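You operate a simulated robot arm through the tools that you are given. There is no shell and no other tool.

You run a simulated robot arm. Do the job below in one go: nothing can be reset, and whatever is moved stays where it is left.

JOB
Put things in order on the top of the grey table. At the end: the white cloth dabber stands where the black bowl stood; the black bowl is on the grey board; one of the wooden clips from the top of the grey table is on the white saucer on the top of the grey table; the silver weight stands where the white cloth dabber stood; whatever was shut is shut again. Leave all else as you found it, and nothing knocked over. Set down upright: wooden clip.

The check looks at the end state, three seconds after you hand in, the way a careful person would. Anything else that was tipped, shoved, dropped, spilled or broken makes it a failure. Flat cloth is picked up by pressing the open fingertips on it (5 to 10 N) and closing them slowly along it; thin cloth reads only 2 to 8 mm in the jaws.

ROBOT AND FRAMES
A 6-joint arm with a two-finger gripper, fixed in place. Base frame: the origin is at the foot of the arm, x ahead of it, y to its left, z up; the work surface is at about z = 0. Readings come in cm, degrees, newtons and seconds.
With the tool pointing down near the work surface it reaches from about 24 to 62 cm from the base axis. Its first joint turns from -66.0 to 66.0 degrees. Payload 1.37 kg.
The tool frame sits at the grasp point between the pads (the TCP): z along the fingers, y along the line on which they close. The tips reach 2.2 cm beyond it. The gripper opens to 9.2 cm; its body begins 6.5 cm behind the TCP.
Orientation is told as [roll, pitch, yaw] about the base's x, y, z axes, in that order, counted from this pose: with the fingers straight down and closing along the base's y, the tool's x points along the base's -x, its y along +y and its z along -z.

CONTROLS
- The arm moves only by the tool nudge_tool. Its argument "targets" is one flat list of numbers, 7 for each row, row after row: the turn, a rotation vector about the base's x, y, z in units of 45 degrees (1.0 is 45 degrees), then the shift along the base's x, y, z in units of 100 mm (1.0 is 100 mm), then the gripper command, from -1 (shut) to 1 (fully open), values between in proportion. In form: [wx, wy, wz, x, y, z, claw, wx, wy, wz, x, y, z, claw, ...]. A call has 1 to 20 rows; each row is the pose to reach, as a shift and turn from the pose commanded when the call began. A call with a number of a shift or a turn outside -1 to 1 is refused whole. Each row takes 0.2 s and may step no farther than 5 cm and 8.6 degrees from the row before; otherwise, or with a gripper value out of range, the whole call is refused. Where a pose cannot be reached the arm comes as near as it can. A force on the tool above 40 N (or 10 N above the force at the start of the call, whichever is more), or a blocked arm, ends the call early, and 0.2 s more pass. The fingers move at their own pace (about 5.99 cm/s each) and stop on an object; they squeeze with about 26 N. The grip force told is the motor's: it shows also when the fingers shut on nothing. Time passes only in rows, and 0.2 s behind the last, so rows that repeat a pose let the fingers close. It gives the time, the measured TCP pose, the force on the tool (base axes), the opening and the grip force at its end, in the units of the frame above (readings bear some noise), with the torque about the TCP (base axes, N m) and any sound that the robot's microphone picked up, and new pictures: "views" is both (left out), scene, wrist or none.
- Cameras (640 x 400 px; columns grow to the right, rows downward): "scene" is fixed at [5, -44.49, 57.82]; the picture's right is [0.64, -0.77, 0.00], its down [-0.51, -0.43, -0.74] and it looks along [0.57, 0.48, -0.67] (base axes); focal length 214 px, centre (320, 200). "wrist" rides on the gripper at [7.1, 1.9, -10.2] in the tool frame; the picture's right is [-0.26, 0.96, 0.00], its down [-0.75, -0.20, -0.63] and it looks along [-0.60, -0.16, 0.78] (tool axes); focal length 280 px, centre (320, 200). There is no depth. A picture from a camera that has moved, and an enlarged one, comes with that camera's place and axes in the base frame and with its lens. The place of the scene camera against the robot may be out by one fixed shift of up to 1.2 cm in any direction.
- inspect(camera, box): a new picture of the part [left, top, right, bottom] of that camera's present view, enlarged. It takes no simulated time.
- hand_in(): hands the job in; it is judged then, once.

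Places have to be worked out from the pictures, the camera data and where the tool is seen. Open the gripper and draw the arm clear of the work before you hand the job in, unless the task says otherwise.

The tools are called after "Request:" as a command line: name --argument value ..., lists and objects as JSON in quotes. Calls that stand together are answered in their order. nudge_tool: Moves the arm, as the interface text tells. Its arguments: {"type":"object","properties":{"targets":{"type":"array","items":{"type":"number"}},"views":{"type":"string","enum":["both","scene","wrist","none"]}},"required":["targets"]} The other tools are called the same way: inspect (camera, box) takes an enlarged picture of a part of a camera's view; hand_in () hands the job in.

At the start:

```text
t: 0.0
position: [39.92, 1.52, 35.81]
ee_rot: [0.0, 0.1, 0.0]
force: [-0.5, -0.2, -0.3]
moment: [-0.01, -0.01, 0.04]
width: 9.19
finger_force: 0.0
```

scene: 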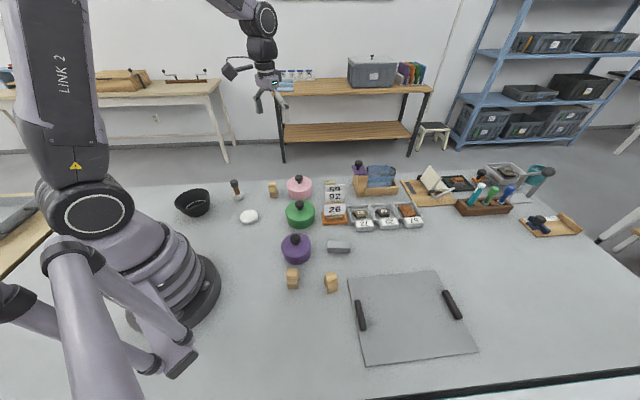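
wrist: 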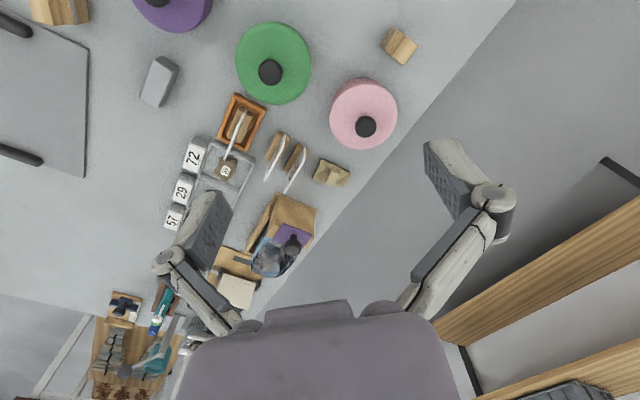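

I'll start by enlarging the scene view to identify the objects before moving anything.

Request:
inspect --camera "scene" --box '[160, 160, 360, 300]'

Request:
inspect --camera "scene" --box '[320, 150, 480, 250]'

Request:
inspect --camera "scene" --box '[440, 150, 600, 250]'

Request:
inspect --camera "scene" --box '[260, 220, 500, 370]'

Request:
inspect --camera "wrist" --box '[0, 0, 320, 200]'

Request:
inspect --camera "wrist" --box '[160, 80, 420, 280]'

```text
2.86 times, centred on (260, 230) of scene
camera zoom: at [5.0, -44.49, 57.82], right [0.64, -0.77, 0.0], down [-0.51, -0.43, -0.74], along [0.57, 0.48, -0.67], focal length 613 px, centre (491, 114)
```

zoom: 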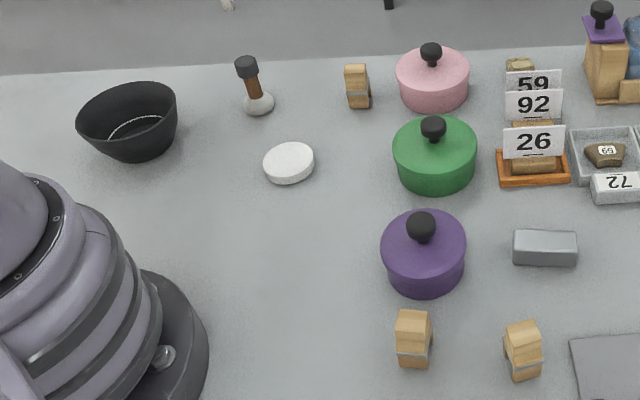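

```text
4.00 times, centred on (400, 200) of scene
camera zoom: at [5.0, -44.49, 57.82], right [0.64, -0.77, 0.0], down [-0.51, -0.43, -0.74], along [0.57, 0.48, -0.67], focal length 858 px, centre (0, 200)
```

zoom: 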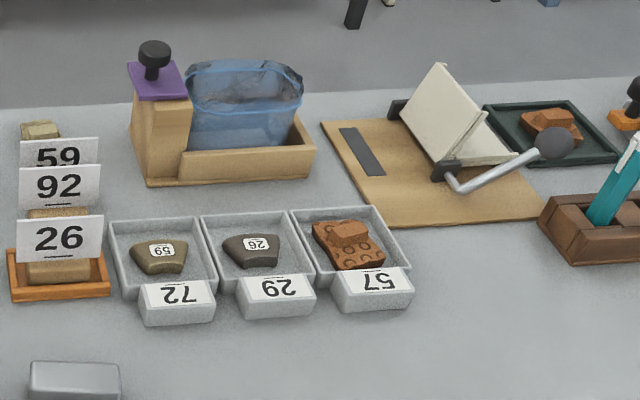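

```text
4.00 times, centred on (520, 200) of scene
camera zoom: at [5.0, -44.49, 57.82], right [0.64, -0.77, 0.0], down [-0.51, -0.43, -0.74], along [0.57, 0.48, -0.67], focal length 858 px, centre (-480, 200)
```

zoom: 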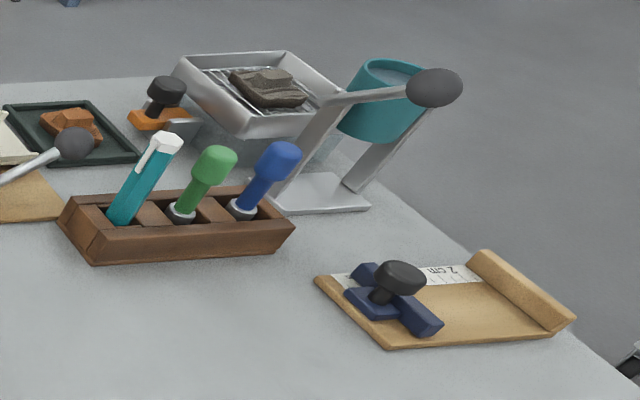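

```text
2.67 times, centred on (380, 295) of scene
camera zoom: at [5.0, -44.49, 57.82], right [0.64, -0.77, 0.0], down [-0.51, -0.43, -0.74], along [0.57, 0.48, -0.67], focal length 572 px, centre (160, -53)
```

zoom: 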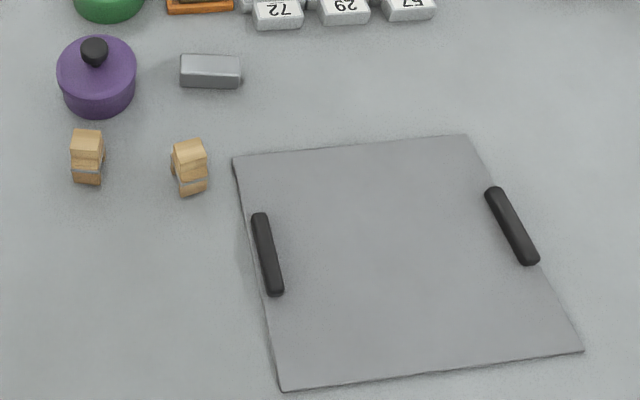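

```text
2.00 times, centred on (160, 100) of wrist
camera zoom: at [32.78, 3.45, 45.87], right [0.26, 0.96, 0.0], down [0.75, -0.2, 0.63], along [0.6, -0.16, -0.78], focal length 561 px, centre (640, 400)
```

zoom: 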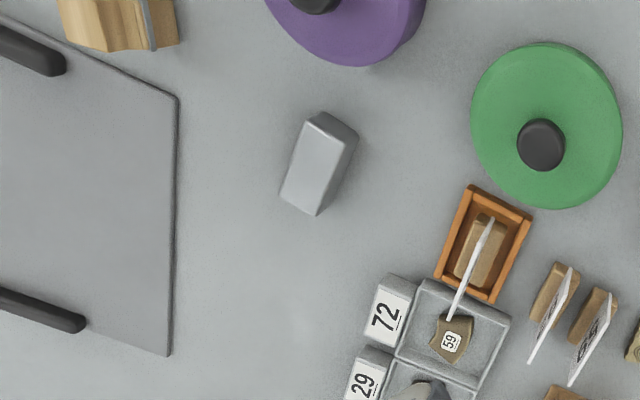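

```text
2.00 times, centred on (290, 180) of wrist
camera zoom: at [32.78, 3.45, 45.87], right [0.26, 0.96, 0.0], down [0.75, -0.2, 0.63], along [0.6, -0.16, -0.78], focal length 561 px, centre (380, 240)
```

zoom: 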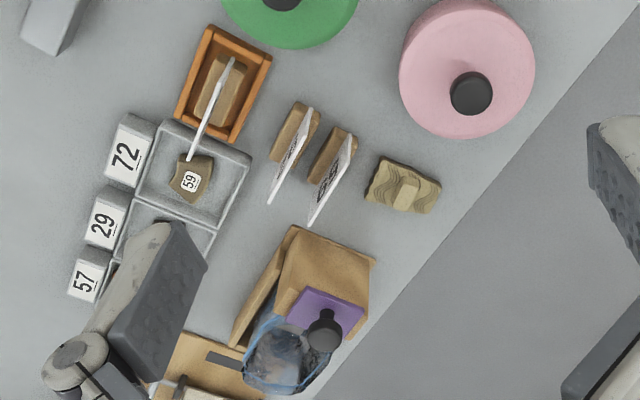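

The scene view shows the black bowl (far left), the dabber, the white saucer, three wooden clips, three lidded pots, a silver block and the grey board. I'll swing the wrist camera toward the bowl and dabber side, staying high, to measure places more exactly.

Request:
nudge_tool --targets '[0, 0, 0.17, -0.17, 0, -0.05, 1, 0, 0, 0.34, -0.34, 0, -0.1, 1, 0, 0, 0.51, -0.51, 0, -0.15, 1, 0, 0, 0.68, -0.68, 0.05, -0.2, 1, 0, 0, 0.85, -0.85, 0.1, -0.25, 1, 0, 0, 1, -1, 0.1, -0.3, 1, 0, 0, 1, -1, 0.1, -0.3, 1]' --views "wrist"

```text
t: 1.6
position: [29.96, 2.5, 32.68]
ee_rot: [0.0, 0.0, 45.1]
force: [0.7, 1.1, 0.6]
moment: [0.04, -0.02, 0.01]
width: 9.19
finger_force: 0.1
camera wrist: at [23.54, -1.14, 42.83], right [-0.5, 0.87, 0.0], down [0.68, 0.39, 0.63], along [0.54, 0.31, -0.78], focal length 280 px, centre (320, 200)
```

wrist: 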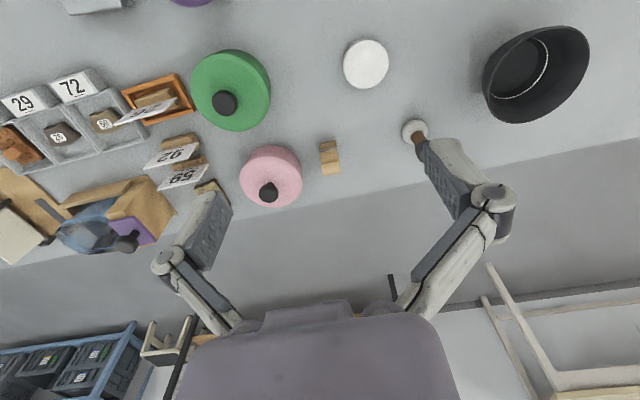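

The bowl, saucer and dabber are in the wrist view now. I'll turn another 45° so the finger no longer hides the dabber.

Request:
nudge_tool --targets '[0, 0, 0.17, 0, 0, 0, 1, 0, 0, 0.34, 0, 0, 0, 1, 0, 0, 0.51, 0, 0, 0, 1, 0, 0, 0.68, 0, 0, 0, 1, 0, 0, 0.84, 0, 0, 0, 1, 0, 0, 1, 0, 0, 0, 1, 0, 0, 1, 0, 0, 0, 1]' --views "wrist"

Request:
inspect --camera "wrist" --box '[300, 0, 620, 200]'

Request:
inspect --camera "wrist" --box '[80, 0, 400, 200]'

```text
t: 3.2
position: [29.89, 2.51, 32.73]
ee_rot: [0.0, 0.0, 90.1]
force: [0.2, 0.0, 0.1]
moment: [-0.04, -0.01, -0.02]
width: 9.2
finger_force: 0.1
camera wrist: at [27.92, -4.58, 42.91], right [-0.97, 0.26, 0.0], down [0.2, 0.75, 0.63], along [0.16, 0.6, -0.78], focal length 280 px, centre (320, 200)
```

wrist: 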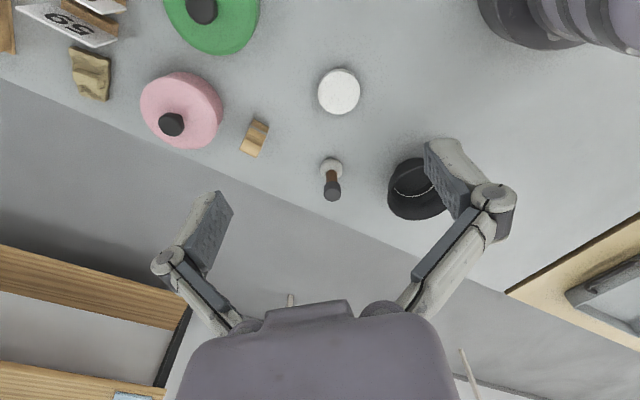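

```text
2.00 times, centred on (460, 100) of wrist
camera zoom: at [27.92, -4.58, 42.91], right [-0.97, 0.26, 0.0], down [0.2, 0.75, 0.63], along [0.16, 0.6, -0.78], focal length 561 px, centre (40, 400)
```

zoom: 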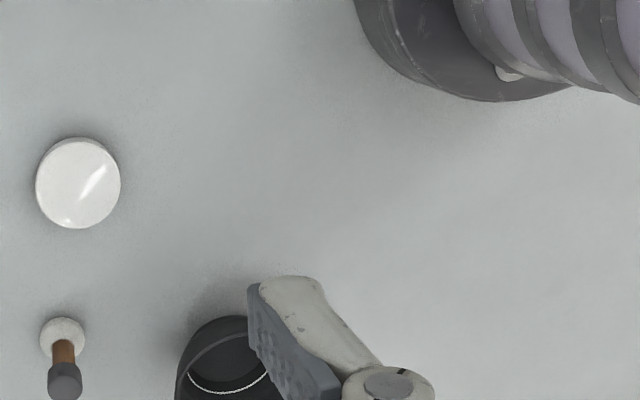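

```text
2.00 times, centred on (240, 100) of wrist
camera zoom: at [27.92, -4.58, 42.91], right [-0.97, 0.26, 0.0], down [0.2, 0.75, 0.63], along [0.16, 0.6, -0.78], focal length 561 px, centre (480, 400)
```

zoom: 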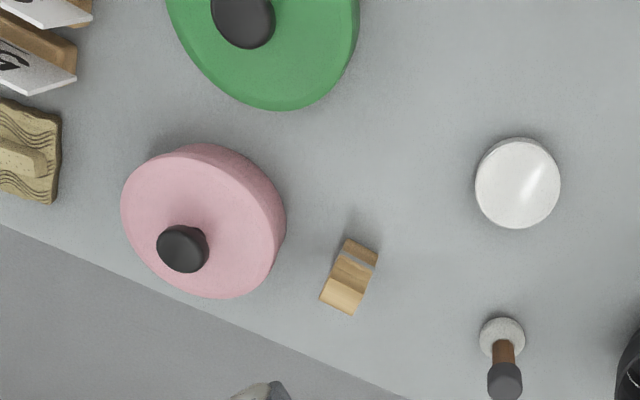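

From the wrist view the saucer is at about (28.8, 8.9) and the dabber at about (32.9, 21.3), with its knob about 7 cm high. The finger hides part of the bowl, so I'll move toward +y for an open look at it.

Request:
nudge_tool --targets '[0, 0, 0, 0, 0.3, 0, 1, 0, 0, 0, 0, 0.6, 0, 1, 0, 0, 0, 0, 0.95, 0, 1, 0, 0, 0, 0, 0.95, 0, 1]' --views "wrist"

Request:
inspect --camera "wrist" --box '[270, 0, 590, 200]'

Request:
inspect --camera "wrist" --box '[340, 40, 500, 140]'

```text
t: 4.2
position: [29.95, 11.91, 32.86]
ee_rot: [0.0, 0.0, 89.9]
force: [1.0, -0.4, 0.2]
moment: [0.03, -0.01, 0.04]
width: 9.2
finger_force: 0.1
camera wrist: at [27.95, 4.76, 42.99], right [-0.96, 0.26, 0.0], down [0.21, 0.75, 0.63], along [0.16, 0.6, -0.78], focal length 280 px, centre (320, 200)
```

wrist: 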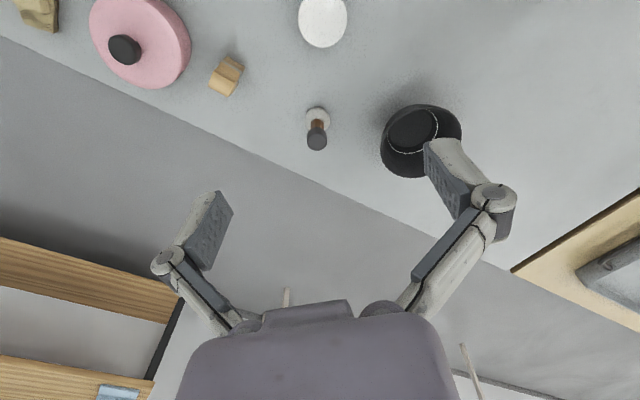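

```text
2.00 times, centred on (430, 100) of wrist
camera zoom: at [27.95, 4.76, 42.99], right [-0.96, 0.26, 0.0], down [0.21, 0.75, 0.63], along [0.16, 0.6, -0.78], focal length 561 px, centre (100, 400)
```

zoom: 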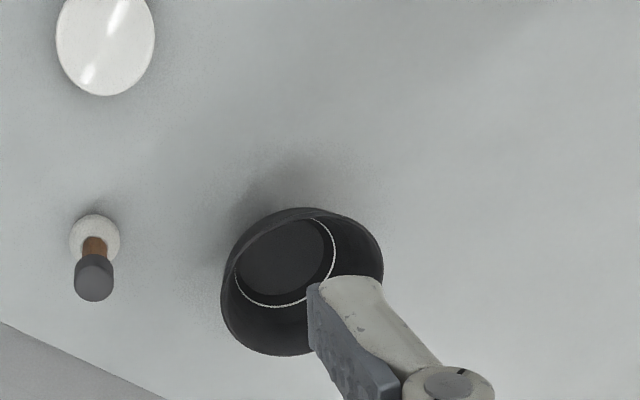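

```text
4.00 times, centred on (420, 90) of wrist
camera zoom: at [27.95, 4.76, 42.99], right [-0.96, 0.26, 0.0], down [0.21, 0.75, 0.63], along [0.16, 0.6, -0.78], focal length 1122 px, centre (-80, 640)
```

zoom: 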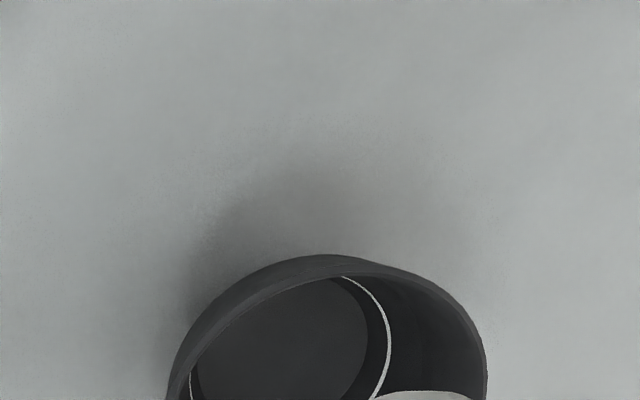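

The bowl is thin-walled with a flat base, but the finger still covers part of the rim. I'll go a bit farther to see the whole of it.

Request:
nudge_tool --targets '[0, 0, 0, -0.1, 0.25, 0, 1, 0, 0, 0, -0.2, 0.5, 0, 1, 0, 0, 0, -0.2, 0.7, 0, 1, 0, 0, 0, -0.2, 0.7, 0, 1]' --views "wrist"

Request:
inspect --camera "wrist" --box '[290, 0, 510, 137]'

```text
t: 5.2
position: [28.07, 18.98, 32.56]
ee_rot: [-0.1, 0.0, 90.0]
force: [0.5, -0.4, -0.8]
moment: [-0.01, -0.01, 0.01]
width: 9.23
finger_force: 0.0
camera wrist: at [26.07, 11.88, 42.85], right [-0.96, 0.26, 0.0], down [0.2, 0.75, 0.63], along [0.16, 0.6, -0.78], focal length 280 px, centre (320, 200)
```

wrist: 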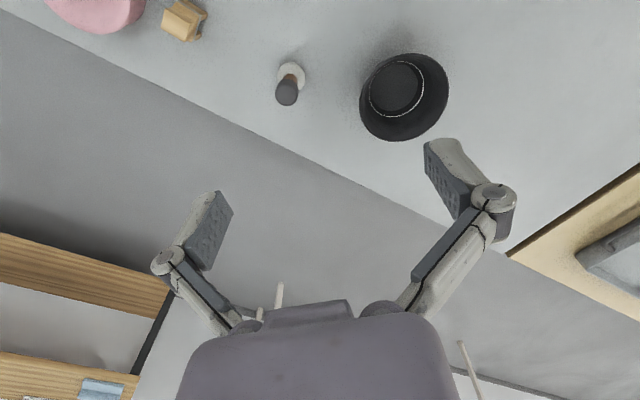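

```text
2.91 times, centred on (400, 68) of wrist
camera zoom: at [26.07, 11.88, 42.85], right [-0.96, 0.26, 0.0], down [0.2, 0.75, 0.63], along [0.16, 0.6, -0.78], focal length 816 px, centre (87, 582)
```

zoom: 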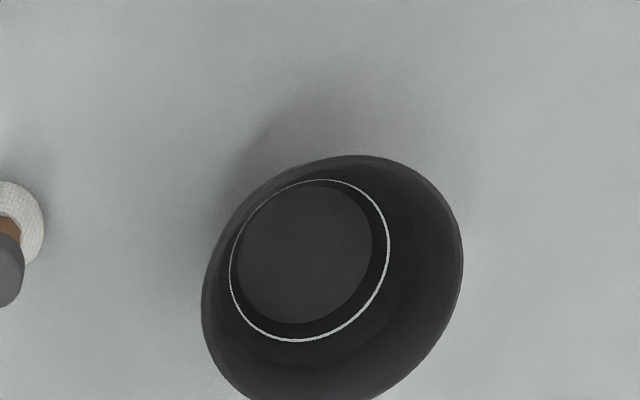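

The whole bowl is visible: centre near (18.75, 26.7), rim about 11.8 cm across, roughly 6 cm tall. I'll take closer scene views of the bowl and dabber to check height and wall slope.

Request:
inspect --camera "scene" --box '[160, 170, 240, 220]'

Request:
inspect --camera "scene" --box '[210, 170, 290, 220]'

Request:
inspect --camera "wrist" --box '[220, 30, 380, 130]'

```text
8.00 times, centred on (200, 195) of scene
camera zoom: at [5.0, -44.49, 57.82], right [0.64, -0.77, 0.0], down [-0.51, -0.43, -0.74], along [0.57, 0.48, -0.67], focal length 1716 px, centre (1280, 240)
```

zoom: 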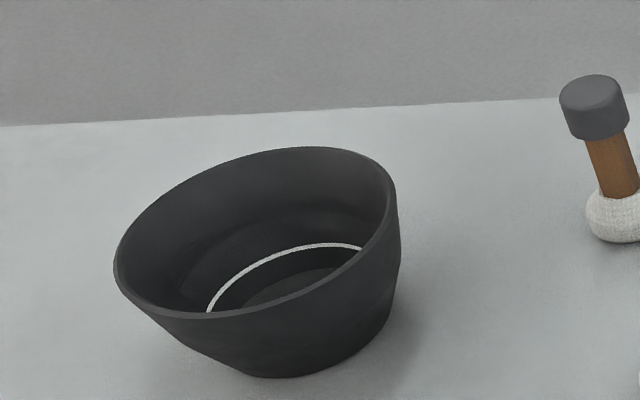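

```text
8.00 times, centred on (250, 195) of scene
camera zoom: at [5.0, -44.49, 57.82], right [0.64, -0.77, 0.0], down [-0.51, -0.43, -0.74], along [0.57, 0.48, -0.67], focal length 1716 px, centre (880, 240)
```

zoom: 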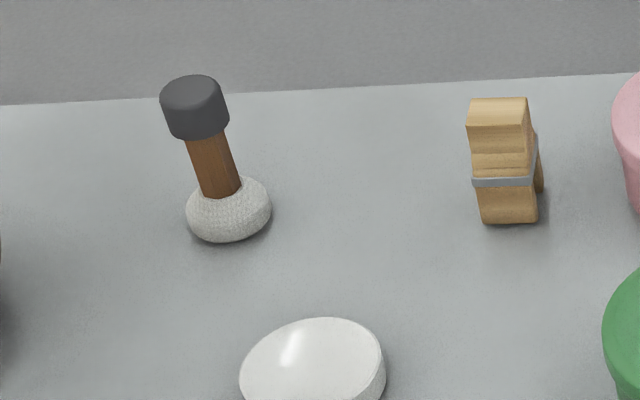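

```text
4.00 times, centred on (300, 80) of wrist
camera zoom: at [26.07, 11.88, 42.85], right [-0.96, 0.26, 0.0], down [0.2, 0.75, 0.63], along [0.16, 0.6, -0.78], focal length 1122 px, centre (400, 680)
```

zoom: 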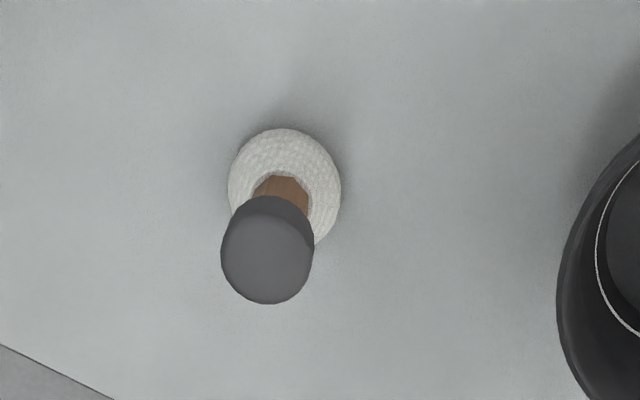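

The bowl is about 6 cm tall with walls sloping roughly 20°, and the dabber's black knob is at about z 6–8.5. I'll grip the bowl's rim on the side at azimuth −60°, away from the dabber, with the gripper tilted to match the wall. First I yaw back and come lower.

Request:
nudge_tool --targets '[0, 0, -0.17, -0.1, 0, -0.15, 1, 0, 0, -0.34, -0.2, 0, -0.3, 0.6, 0, 0, -0.51, -0.3, 0, -0.45, 0.3, 0, 0, -0.68, -0.4, 0, -0.6, 0.1, 0, 0, -0.84, -0.5, 0, -0.8, 0.1, 0, 0, -1, -0.5, 0, -0.9, 0.1, 0, 0, -1, -0.5, 0, -0.9, 0.1]' --views "none"

Request:
nudge_tool --targets '[0, 0, -0.17, 0, 0, -0.2, 0.1, 0, 0, -0.333, 0, 0, -0.4, 0.1, 0, 0, -0.333, 0, 0, -0.6, 0.1, 0, 0, -0.333, 0, 0, -0.6, 0.1]' --views "both"

```text
t: 6.8
position: [23.05, 19.14, 23.68]
ee_rot: [0.0, 0.1, 45.0]
force: [0.5, -0.4, 0.0]
moment: [0.03, -0.02, 0.01]
width: 5.08
finger_force: 0.0
```

```text
t: 7.8
position: [23.03, 18.96, 17.79]
ee_rot: [0.0, 0.0, 29.9]
force: [0.0, -1.1, 0.3]
moment: [0.02, -0.02, -0.01]
width: 5.09
finger_force: 0.0
camera wrist: at [15.89, 17.12, 27.82], right [-0.25, 0.97, 0.0], down [0.75, 0.2, 0.63], along [0.6, 0.16, -0.78], focal length 280 px, centre (320, 200)
```

scene: 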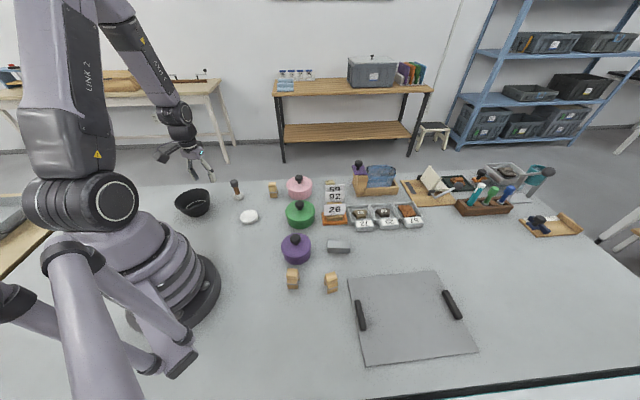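
wrist: 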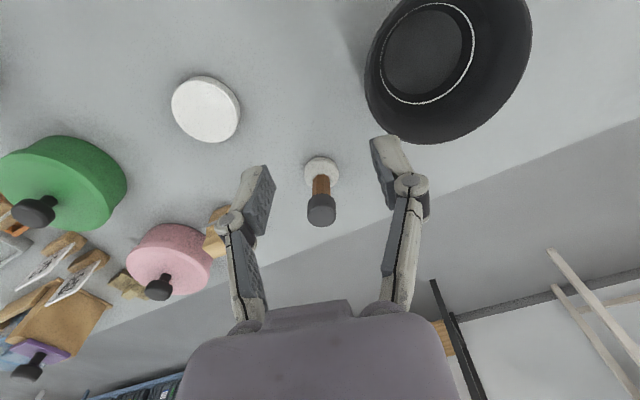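

The gripper is above and beside the bowl, and the wrist view shows most of the rim. I'll enlarge it to refine the bowl's centre.

Request:
inspect --camera "wrist" --box '[330, 0, 570, 150]'

Request:
inspect --camera "wrist" --box '[150, 60, 390, 210]'

```text
2.67 times, centred on (450, 75) of wrist
camera zoom: at [15.89, 17.12, 27.82], right [-0.25, 0.97, 0.0], down [0.75, 0.2, 0.63], along [0.6, 0.16, -0.78], focal length 748 px, centre (-27, 533)
```

zoom: 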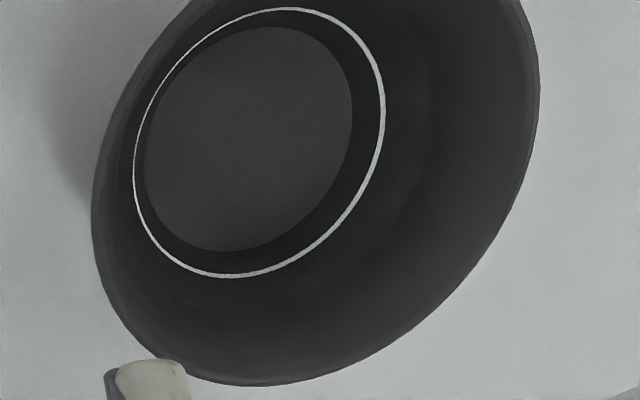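

```text
2.67 times, centred on (270, 135) of wrist
camera zoom: at [15.89, 17.12, 27.82], right [-0.25, 0.97, 0.0], down [0.75, 0.2, 0.63], along [0.6, 0.16, -0.78], focal length 748 px, centre (453, 373)
```

zoom: 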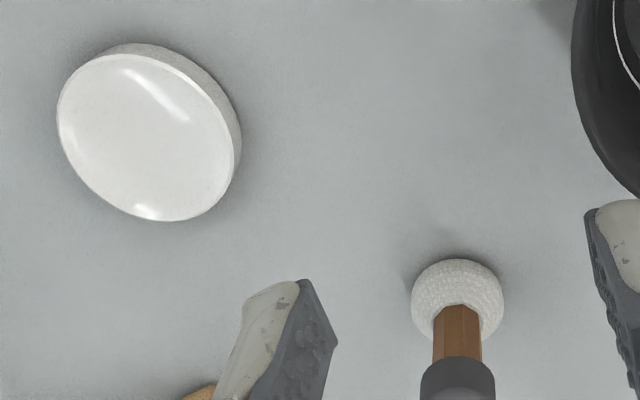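

Corrected measurements put the bowl centre at (18.9, 27.0), rim radius about 5.7 and rim height about 6.2. I'll tilt 18° to match the wall and go to a pre-grasp point 8 cm back along the tool axis.

Request:
nudge_tool --targets '[0.115, 0.067, 0, 0, 0.05, -0.1, 0.1, 0.23, 0.133, 0, -0.02, 0.1, -0.25, 0.1, 0.346, 0.2, 0, -0.03, 0.144, -0.4, 0.1, 0.346, 0.2, 0, -0.03, 0.144, -0.52, 0.1, 0.346, 0.2, 0, -0.03, 0.144, -0.52, 0.1]' --views "both"

Request:
inspect --camera "scene" --box '[140, 130, 260, 230]'

```text
t: 9.0
position: [22.78, 20.49, 12.67]
ee_rot: [18.1, 0.0, 30.1]
force: [0.6, -0.8, -0.9]
moment: [-0.02, -0.02, -0.03]
width: 5.06
finger_force: 0.0
camera wrist: at [17.19, 15.84, 22.94], right [-0.23, 0.93, 0.3], down [0.85, 0.04, 0.53], along [0.48, 0.38, -0.79], focal length 280 px, centre (320, 200)
```

scene: 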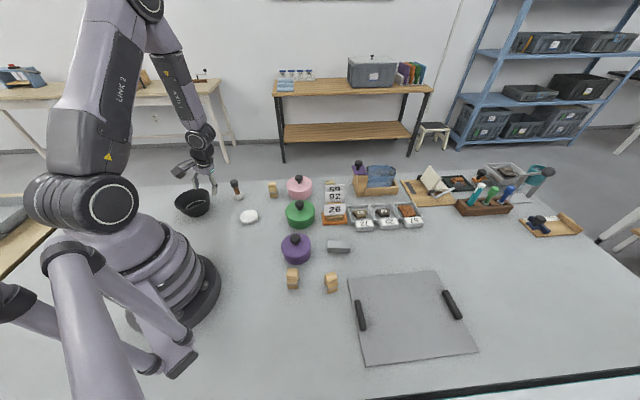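
wrist: 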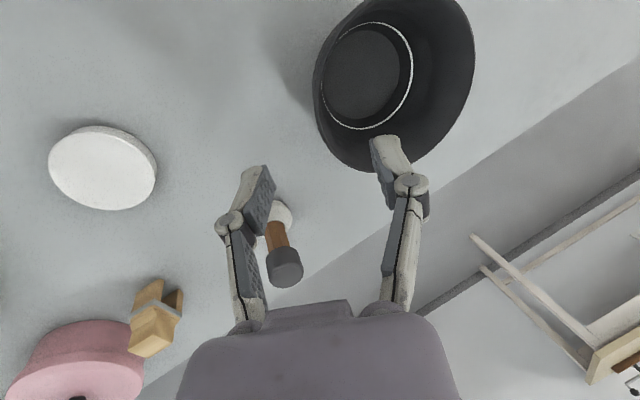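

```text
4.00 times, centred on (200, 180) of scene
camera zoom: at [5.0, -44.49, 57.82], right [0.64, -0.77, 0.0], down [-0.51, -0.43, -0.74], along [0.57, 0.48, -0.67], focal length 858 px, centre (800, 280)
```

zoom: 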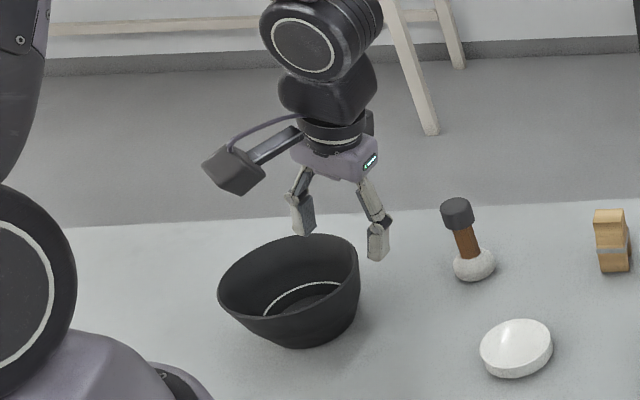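

The rim lies between the fingers as intended (one over the bowl, one outside). I'll descend along the tool axis most of the way and check.

Request:
nudge_tool --targets '[0, 0, 0, -0.025, 0.04, -0.15, 0.1, 0, 0, 0, -0.05, 0.08, -0.3, 0.1, 0, 0, 0, -0.075, 0.12, -0.42, 0.1, 0, 0, 0, -0.09, 0.145, -0.54, 0.1, 0, 0, 0, -0.09, 0.145, -0.54, 0.1]' --views "both"

Request:
inspect --camera "scene" --box '[150, 150, 246, 220]'

```text
t: 10.2
position: [21.7, 21.86, 7.03]
ee_rot: [18.0, 0.0, 30.1]
force: [-1.2, 0.2, 1.0]
moment: [0.0, 0.0, -0.01]
width: 5.07
finger_force: 0.1
camera wrist: at [16.15, 17.25, 17.28], right [-0.23, 0.93, 0.3], down [0.85, 0.04, 0.53], along [0.48, 0.38, -0.79], focal length 280 px, centre (320, 200)
```

scene: 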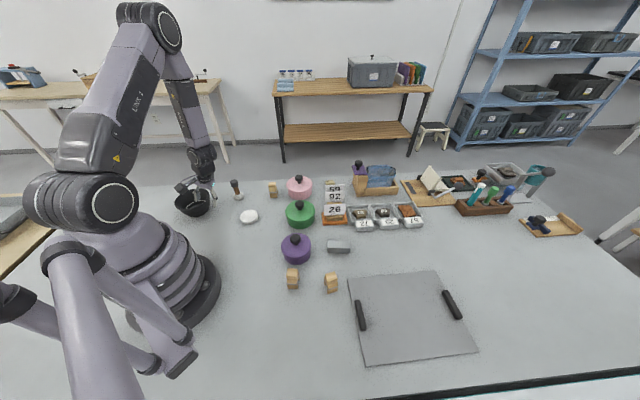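
wrist: 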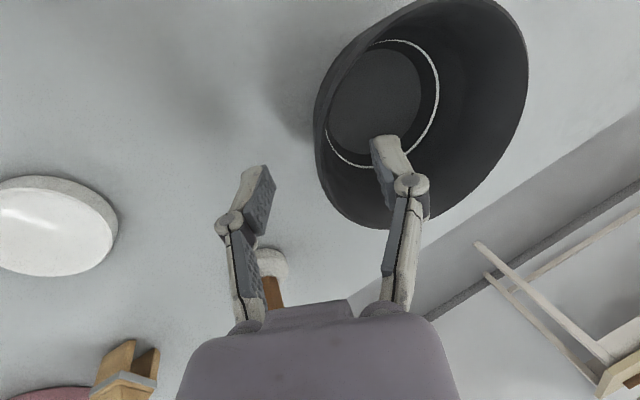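

```text
5.71 times, centred on (198, 185) of scene
camera zoom: at [5.0, -44.49, 57.82], right [0.64, -0.77, 0.0], down [-0.51, -0.43, -0.74], along [0.57, 0.48, -0.67], focal length 1226 px, centre (1017, 286)
```

zoom: 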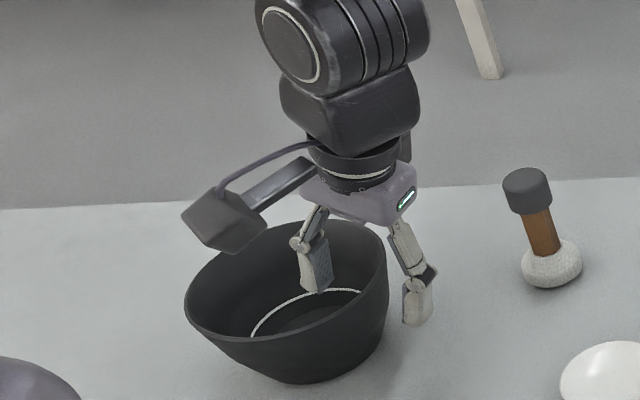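

The wall is centred between the fingers. I'll go down the last 2 cm and close on the rim gradually.

Request:
nudge_tool --targets '[0, 0, 0, -0.011, 0.034, -0.1, 0.1, 0, 0, 0, -0.022, 0.068, -0.2, 0.1, 0, 0, 0, -0.022, 0.068, -0.2, -0.3, 0, 0, 0, -0.022, 0.068, -0.2, -0.6, 0, 0, 0, -0.022, 0.068, -0.2, -0.8, 0, 0, 0, -0.022, 0.068, -0.2, -1, 0, 0, 0, -0.022, 0.068, -0.2, -1]' --views "both"

Request:
inspect --camera "scene" --box '[150, 150, 246, 220]'

```text
t: 11.8
position: [21.64, 22.61, 5.04]
ee_rot: [18.1, -0.1, 30.1]
force: [-6.7, 7.9, 10.9]
moment: [0.83, 0.17, 0.29]
width: 0.59
finger_force: 26.2
camera wrist: at [15.99, 17.9, 15.31], right [-0.23, 0.92, 0.3], down [0.85, 0.04, 0.53], along [0.48, 0.38, -0.79], focal length 280 px, centre (320, 200)
```

scene: 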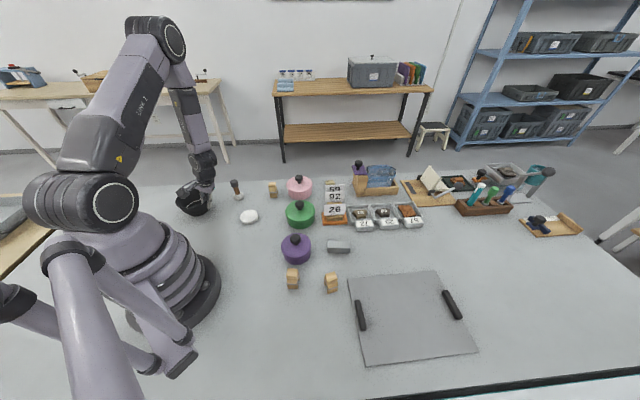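
wrist: 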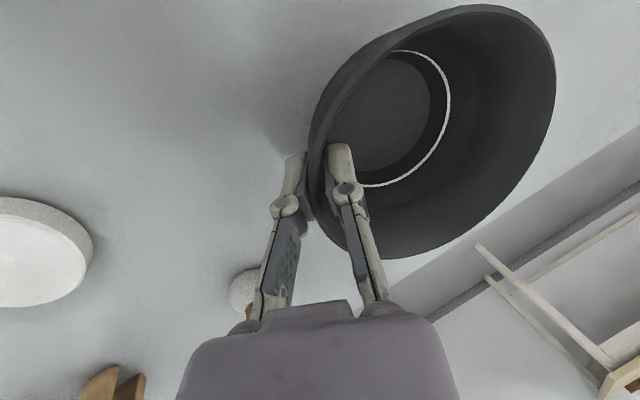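

```text
5.71 times, centred on (198, 185) of scene
camera zoom: at [4.99, -44.5, 57.81], right [0.64, -0.77, 0.0], down [-0.51, -0.43, -0.74], along [0.57, 0.48, -0.67], focal length 1226 px, centre (1017, 286)
```

zoom: 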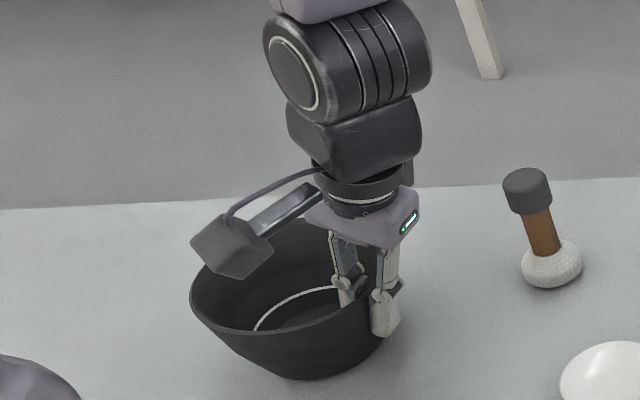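

The rim is gripped (0.59 cm, 26 N). I'll lift a little and check that the bowl hangs level.

Request:
nudge_tool --targets '[0, 0, 0, 0, 0, 0.05, -1, 0, 0, 0, 0, 0, 0.12, -1, 0, 0, 0, 0, 0, 0.25, -1, 0, 0, 0, 0, 0, 0.4, -1, 0, 0, 0, 0, 0, 0.4, -1]' --views "both"

Request:
inspect --camera "scene" --box '[150, 150, 246, 220]'

```text
t: 13.0
position: [21.68, 22.48, 9.21]
ee_rot: [18.1, 0.0, 30.0]
force: [-0.1, -0.8, -0.9]
moment: [-0.1, -0.02, -0.02]
width: 0.58
finger_force: 25.7
camera wrist: at [16.03, 17.82, 19.36], right [-0.23, 0.93, 0.3], down [0.85, 0.04, 0.53], along [0.48, 0.37, -0.79], focal length 280 px, centre (320, 200)
```

scene: 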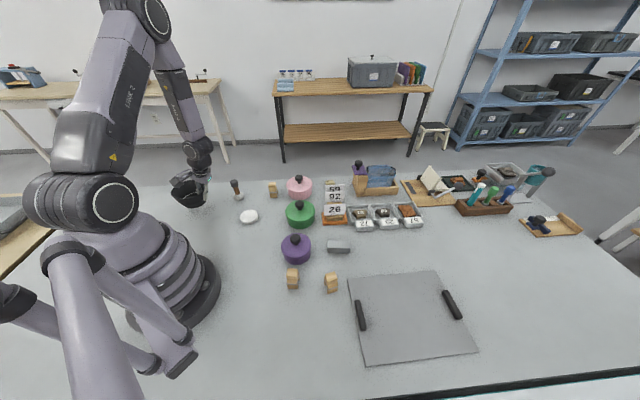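
wrist: 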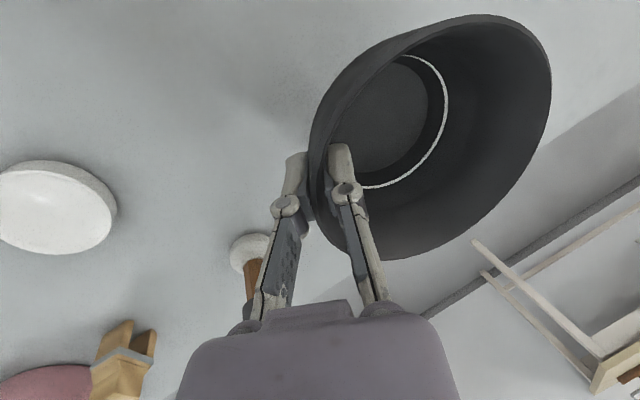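

```text
5.71 times, centred on (198, 185) of scene
camera zoom: at [5.0, -44.49, 57.82], right [0.64, -0.77, 0.0], down [-0.51, -0.43, -0.74], along [0.57, 0.48, -0.67], focal length 1226 px, centre (1017, 286)
```

zoom: 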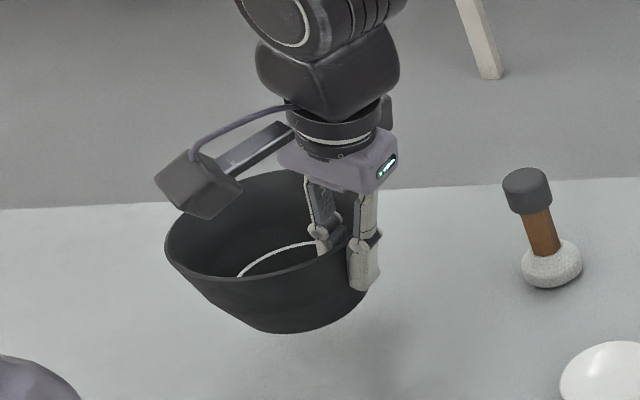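

The bowl lifts cleanly but hangs a few degrees off level. I'll enlarge the wrist view to estimate the tilt, so I can correct it when setting down.

Request:
inspect --camera "wrist" --box '[280, 0, 600, 270]'

Request:
inspect --camera "scene" --box '[165, 160, 221, 216]'

```text
1.48 times, centred on (440, 135) of wrist
camera zoom: at [16.03, 17.82, 19.36], right [-0.23, 0.93, 0.3], down [0.85, 0.04, 0.53], along [0.48, 0.37, -0.79], focal length 415 px, centre (142, 296)
```

zoom: 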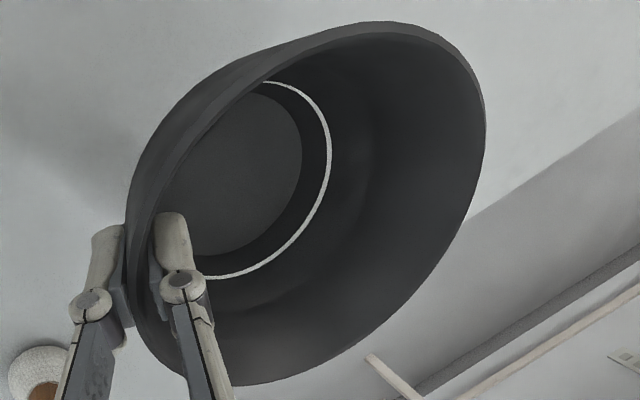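

```text
7.14 times, centred on (193, 188) of scene
camera zoom: at [5.0, -44.49, 57.82], right [0.64, -0.77, 0.0], down [-0.51, -0.43, -0.74], along [0.57, 0.48, -0.67], focal length 1532 px, centre (1227, 286)
```

zoom: 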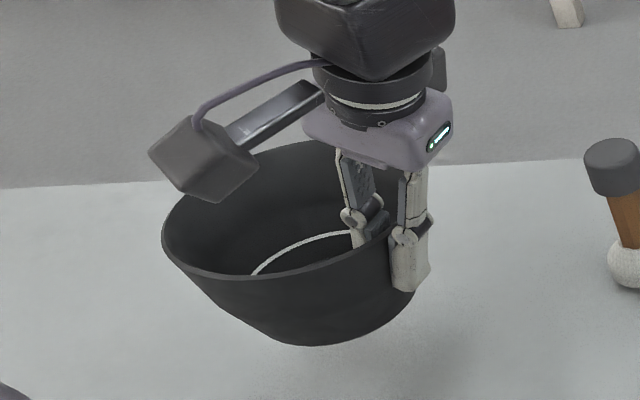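

Projecting the rim points onto a level plane gives a clean circle of about 5.6 cm radius, so the bowl is hanging level. I'll raise it and carry it in stages toward the grey board, turning the tool 75° on the way.

Request:
nudge_tool --targets '[0, 0, 0, 0, 0, 0.2, -1, 0, 0, 0, 0.05, -0.05, 0.45, -1, 0, 0, 0, 0.15, -0.2, 0.7, -1, 0, 0, 0, 0.35, -0.45, 0.9, -1, 0, 0, 0, 0.58, -0.72, 1, -1, 0, 0, 0, 0.8, -0.95, 1, -1, 0, 0, 0, 0.8, -0.95, 1, -1]' --views "none"

Request:
nudge_tool --targets '[0, 0, -0.14, 0.1, -0.25, 0.1, -1, 0, 0, -0.28, 0.2, -0.5, 0.2, -1, 0, 0, -0.42, 0.3, -0.75, 0.3, -1, 0, 0, -0.556, 0.4, -1, 0.3, -1, 0, 0, -0.556, 0.4, -1, 0.3, -1]' --views "both"

```text
t: 14.6
position: [29.74, 13.01, 19.12]
ee_rot: [18.0, 0.0, 30.0]
force: [0.1, -0.6, -1.5]
moment: [-0.07, -0.06, 0.01]
width: 0.61
finger_force: 25.8
```

```text
t: 15.8
position: [33.62, 2.91, 22.0]
ee_rot: [18.0, 0.0, 4.8]
force: [0.2, -0.6, -1.6]
moment: [-0.09, 0.0, 0.02]
width: 0.59
finger_force: 25.7
camera wrist: at [26.51, 1.03, 32.37], right [0.18, 0.94, 0.3], down [0.78, -0.32, 0.53], along [0.59, 0.14, -0.79], focal length 280 px, centre (320, 200)
```

scene: 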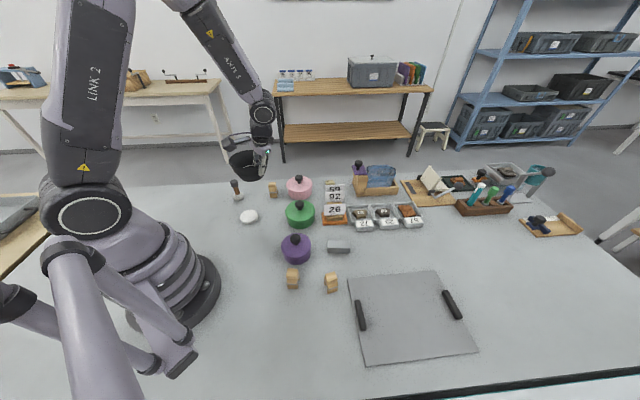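
wrist: 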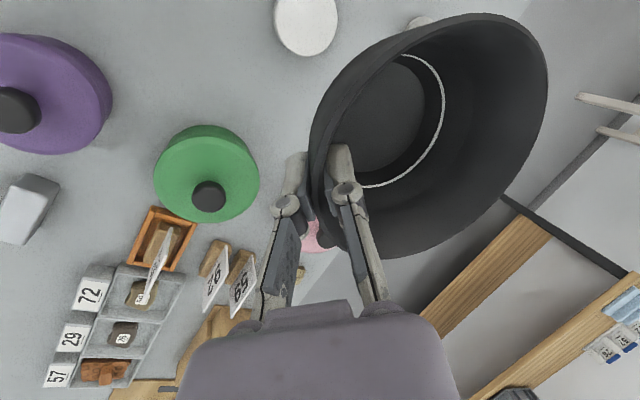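

The bowl is held firmly and nothing below was touched. I'll continue the sweep toward the board side at the same height.

Request:
nudge_tool --targets '[0, 0, -0.14, 0.05, -0.25, 0, -1, 0, 0, -0.28, 0.1, -0.5, 0, -1, 0, 0, -0.42, 0.15, -0.75, 0, -1, 0, 0, -0.556, 0.15, -1, 0, -1]' --views "none"

Request:
nudge_tool --targets '[0, 0, -0.14, 0.03, -0.25, 0, -1, 0, 0, -0.28, 0.05, -0.5, 0, -1, 0, 0, -0.42, 0.05, -0.75, 0, -1, 0, 0, -0.556, 0.05, -1, 0, -1]' --views "none"

Request:
nudge_tool --targets '[0, 0, 0, 0, -0.25, 0, -1, 0, 0, 0, -0.03, -0.5, 0, -1, 0, 0, 0, -0.07, -0.75, 0, -1, 0, 0, 0, -0.1, -1, 0, -1, 0, 0, 0, -0.1, -1, 0, -1]' --views "both"

```text
t: 16.8
position: [34.92, -6.95, 22.25]
ee_rot: [18.0, 0.1, -20.2]
force: [0.2, -0.3, -2.0]
moment: [-0.04, 0.02, 0.01]
width: 0.6
finger_force: 26.2
```

```text
t: 17.8
position: [35.53, -16.75, 22.01]
ee_rot: [18.0, 0.0, -45.2]
force: [-0.2, 0.0, -2.0]
moment: [-0.05, 0.07, 0.0]
width: 0.61
finger_force: 26.0
```

```text
t: 19.0
position: [34.63, -26.68, 22.29]
ee_rot: [17.9, 0.1, -45.1]
force: [0.8, -0.3, -1.8]
moment: [-0.06, 0.06, 0.0]
width: 0.63
finger_force: 25.9
camera wrist: at [28.62, -22.62, 32.51], right [0.83, 0.46, 0.3], down [0.26, -0.81, 0.53], along [0.49, -0.37, -0.79], focal length 280 px, centre (320, 200)
```

scene: 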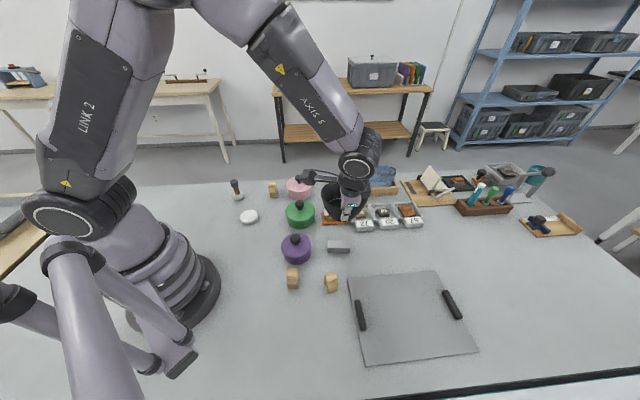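
wrist: 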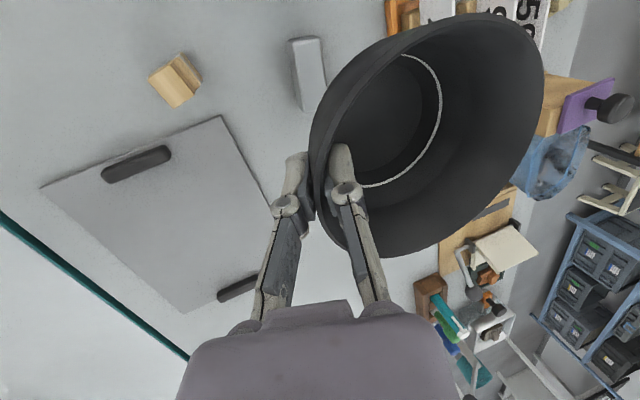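

The wrist view confirms the board corners at about (32.1, −31.3), (18.3, −45.5), (37, −63.5) and (50.7, −49.3). I'll bring the bowl over the board, with its centre near (34.7, −43.5), well between the handles.

Request:
nudge_tool --targets '[0, 0, 0, -0.03, -0.25, 0, -1, 0, 0, 0, -0.07, -0.5, -0.1, -1, 0, 0, 0, -0.11, -0.75, -0.2, -1, 0, 0, 0, -0.15, -1, -0.3, -1]' --views "none"

Request:
nudge_tool --targets '[0, 0, 0, -0.05, -0.25, -0.1, -1, 0, 0, 0, -0.1, -0.5, -0.2, -1, 0, 0, 0, -0.15, -0.75, -0.45, -1, 0, 0, 0, -0.21, -1, -0.7, -1, 0, 0, 0, -0.21, -1, -0.7, -1]' --views "both"

Request:
inspect --camera "scene" --box '[300, 200, 500, 370]'

```text
t: 20.0
position: [32.65, -36.89, 19.15]
ee_rot: [18.0, 0.0, -45.2]
force: [-0.2, 0.9, -1.3]
moment: [-0.1, 0.06, 0.0]
width: 0.61
finger_force: 25.4
```

```text
t: 21.2
position: [30.9, -47.11, 12.01]
ee_rot: [18.0, -0.1, -45.1]
force: [-0.9, 0.1, -2.2]
moment: [-0.04, 0.1, 0.0]
width: 0.61
finger_force: 25.9
camera wrist: at [25.0, -43.0, 22.3], right [0.83, 0.46, 0.3], down [0.26, -0.81, 0.53], along [0.49, -0.37, -0.79], focal length 280 px, centre (320, 200)
```

scene: 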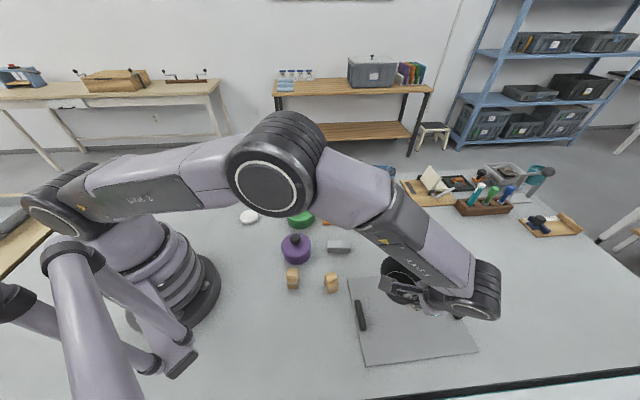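
wrist: 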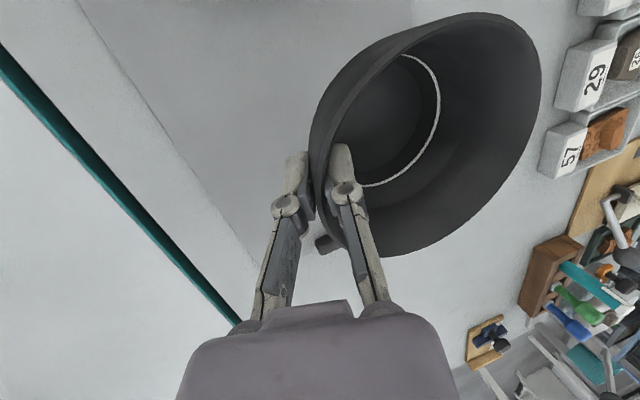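

```text
2.35 times, centred on (400, 285) of scene
camera zoom: at [4.99, -44.49, 57.81], right [0.64, -0.77, 0.0], down [-0.51, -0.43, -0.74], along [0.57, 0.48, -0.67], focal length 505 px, centre (132, 0)
```

zoom: 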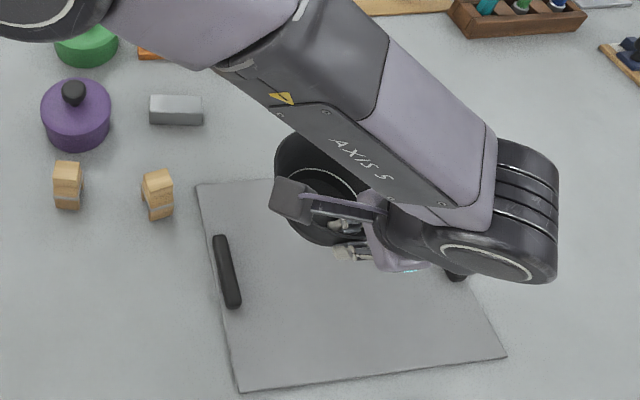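

The bowl is positioned over the board, clear of both handles. I'll lower it to just above the surface.

Request:
nudge_tool --targets '[0, 0, 0, 0, 0, -0.15, -1, 0, 0, 0, 0, 0, -0.3, -1, 0, 0, 0, 0, 0, -0.42, -1, 0, 0, 0, 0, 0, -0.5, -1, 0, 0, 0, 0, 0, -0.5, -1]' --views "none"

Request:
nudge_tool --targets '[0, 0, 0, 0, 0, -0.03, -1, 0, 0, 0, 0, 0, -0.06, -1, 0, 0, 0, 0, 0, -0.09, -1, 0, 0, 0, 0, 0, -0.09, -1]' --views "both"

Request:
inspect --camera "scene" --box '[340, 230, 480, 330]'

```text
t: 22.4
position: [30.93, -46.97, 7.15]
ee_rot: [18.0, 0.0, -45.1]
force: [0.6, 1.0, -1.4]
moment: [-0.07, 0.04, 0.01]
width: 0.59
finger_force: 26.0
```

```text
t: 23.4
position: [30.93, -46.88, 6.28]
ee_rot: [18.0, 0.0, -45.2]
force: [0.3, 0.0, -1.4]
moment: [-0.02, 0.03, 0.0]
width: 0.6
finger_force: 26.2
camera wrist: at [24.91, -42.75, 16.51], right [0.83, 0.46, 0.3], down [0.26, -0.81, 0.53], along [0.49, -0.37, -0.79], focal length 280 px, centre (320, 200)
```

scene: 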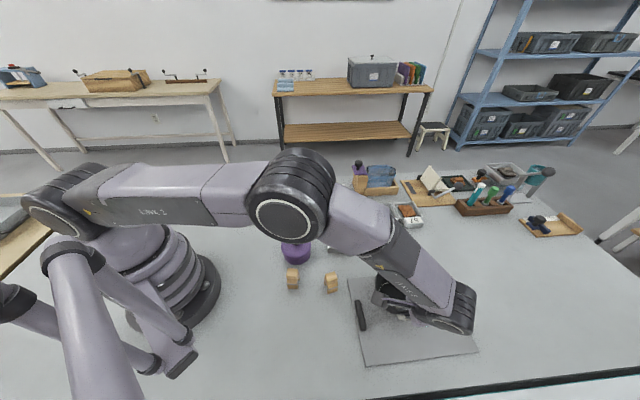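
wrist: 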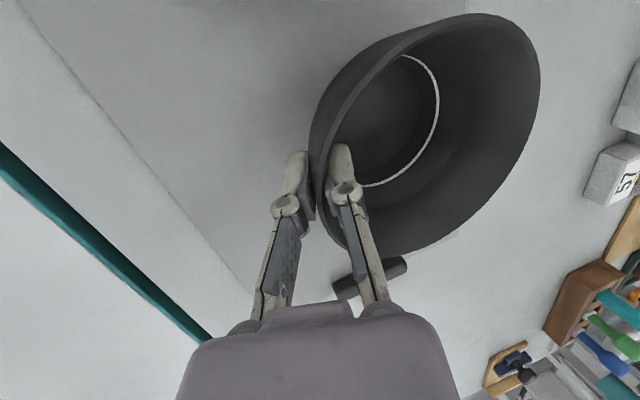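

```text
4.00 times, centred on (410, 280) of scene
camera zoom: at [5.0, -44.49, 57.81], right [0.64, -0.77, 0.0], down [-0.51, -0.43, -0.74], along [0.57, 0.48, -0.67], focal length 858 px, centre (-40, -120)
```

zoom: 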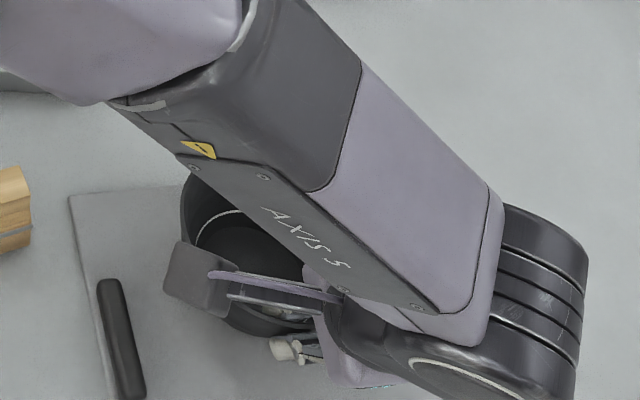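

No contact yet at z 6.28. I'll lower in 1–2 mm steps and watch the force.

Request:
nudge_tool --targets '[0, 0, 0, 0, 0, -0.015, -1, 0, 0, 0, 0, 0, -0.03, -1, 0, 0, 0, 0, 0, -0.045, -1, 0, 0, 0, 0, 0, -0.045, -1]' --views "none"

Request:
nudge_tool --targets '[0, 0, 0, 0, 0, -0.01, -1, 0, 0, 0, 0, 0, -0.02, -1, 0, 0, 0, 0, 0, -0.02, -1]' --views "none"

```text
t: 24.4
position: [30.87, -47.02, 5.75]
ee_rot: [17.9, -0.1, -45.1]
force: [-6.8, -1.5, 8.8]
moment: [-0.11, -0.16, -0.09]
width: 0.59
finger_force: 26.1
```

```text
t: 25.2
position: [31.01, -46.97, 5.71]
ee_rot: [17.9, -0.1, -45.2]
force: [-10.9, 1.0, 21.0]
moment: [-0.06, -0.42, -0.01]
width: 0.58
finger_force: 26.3
```

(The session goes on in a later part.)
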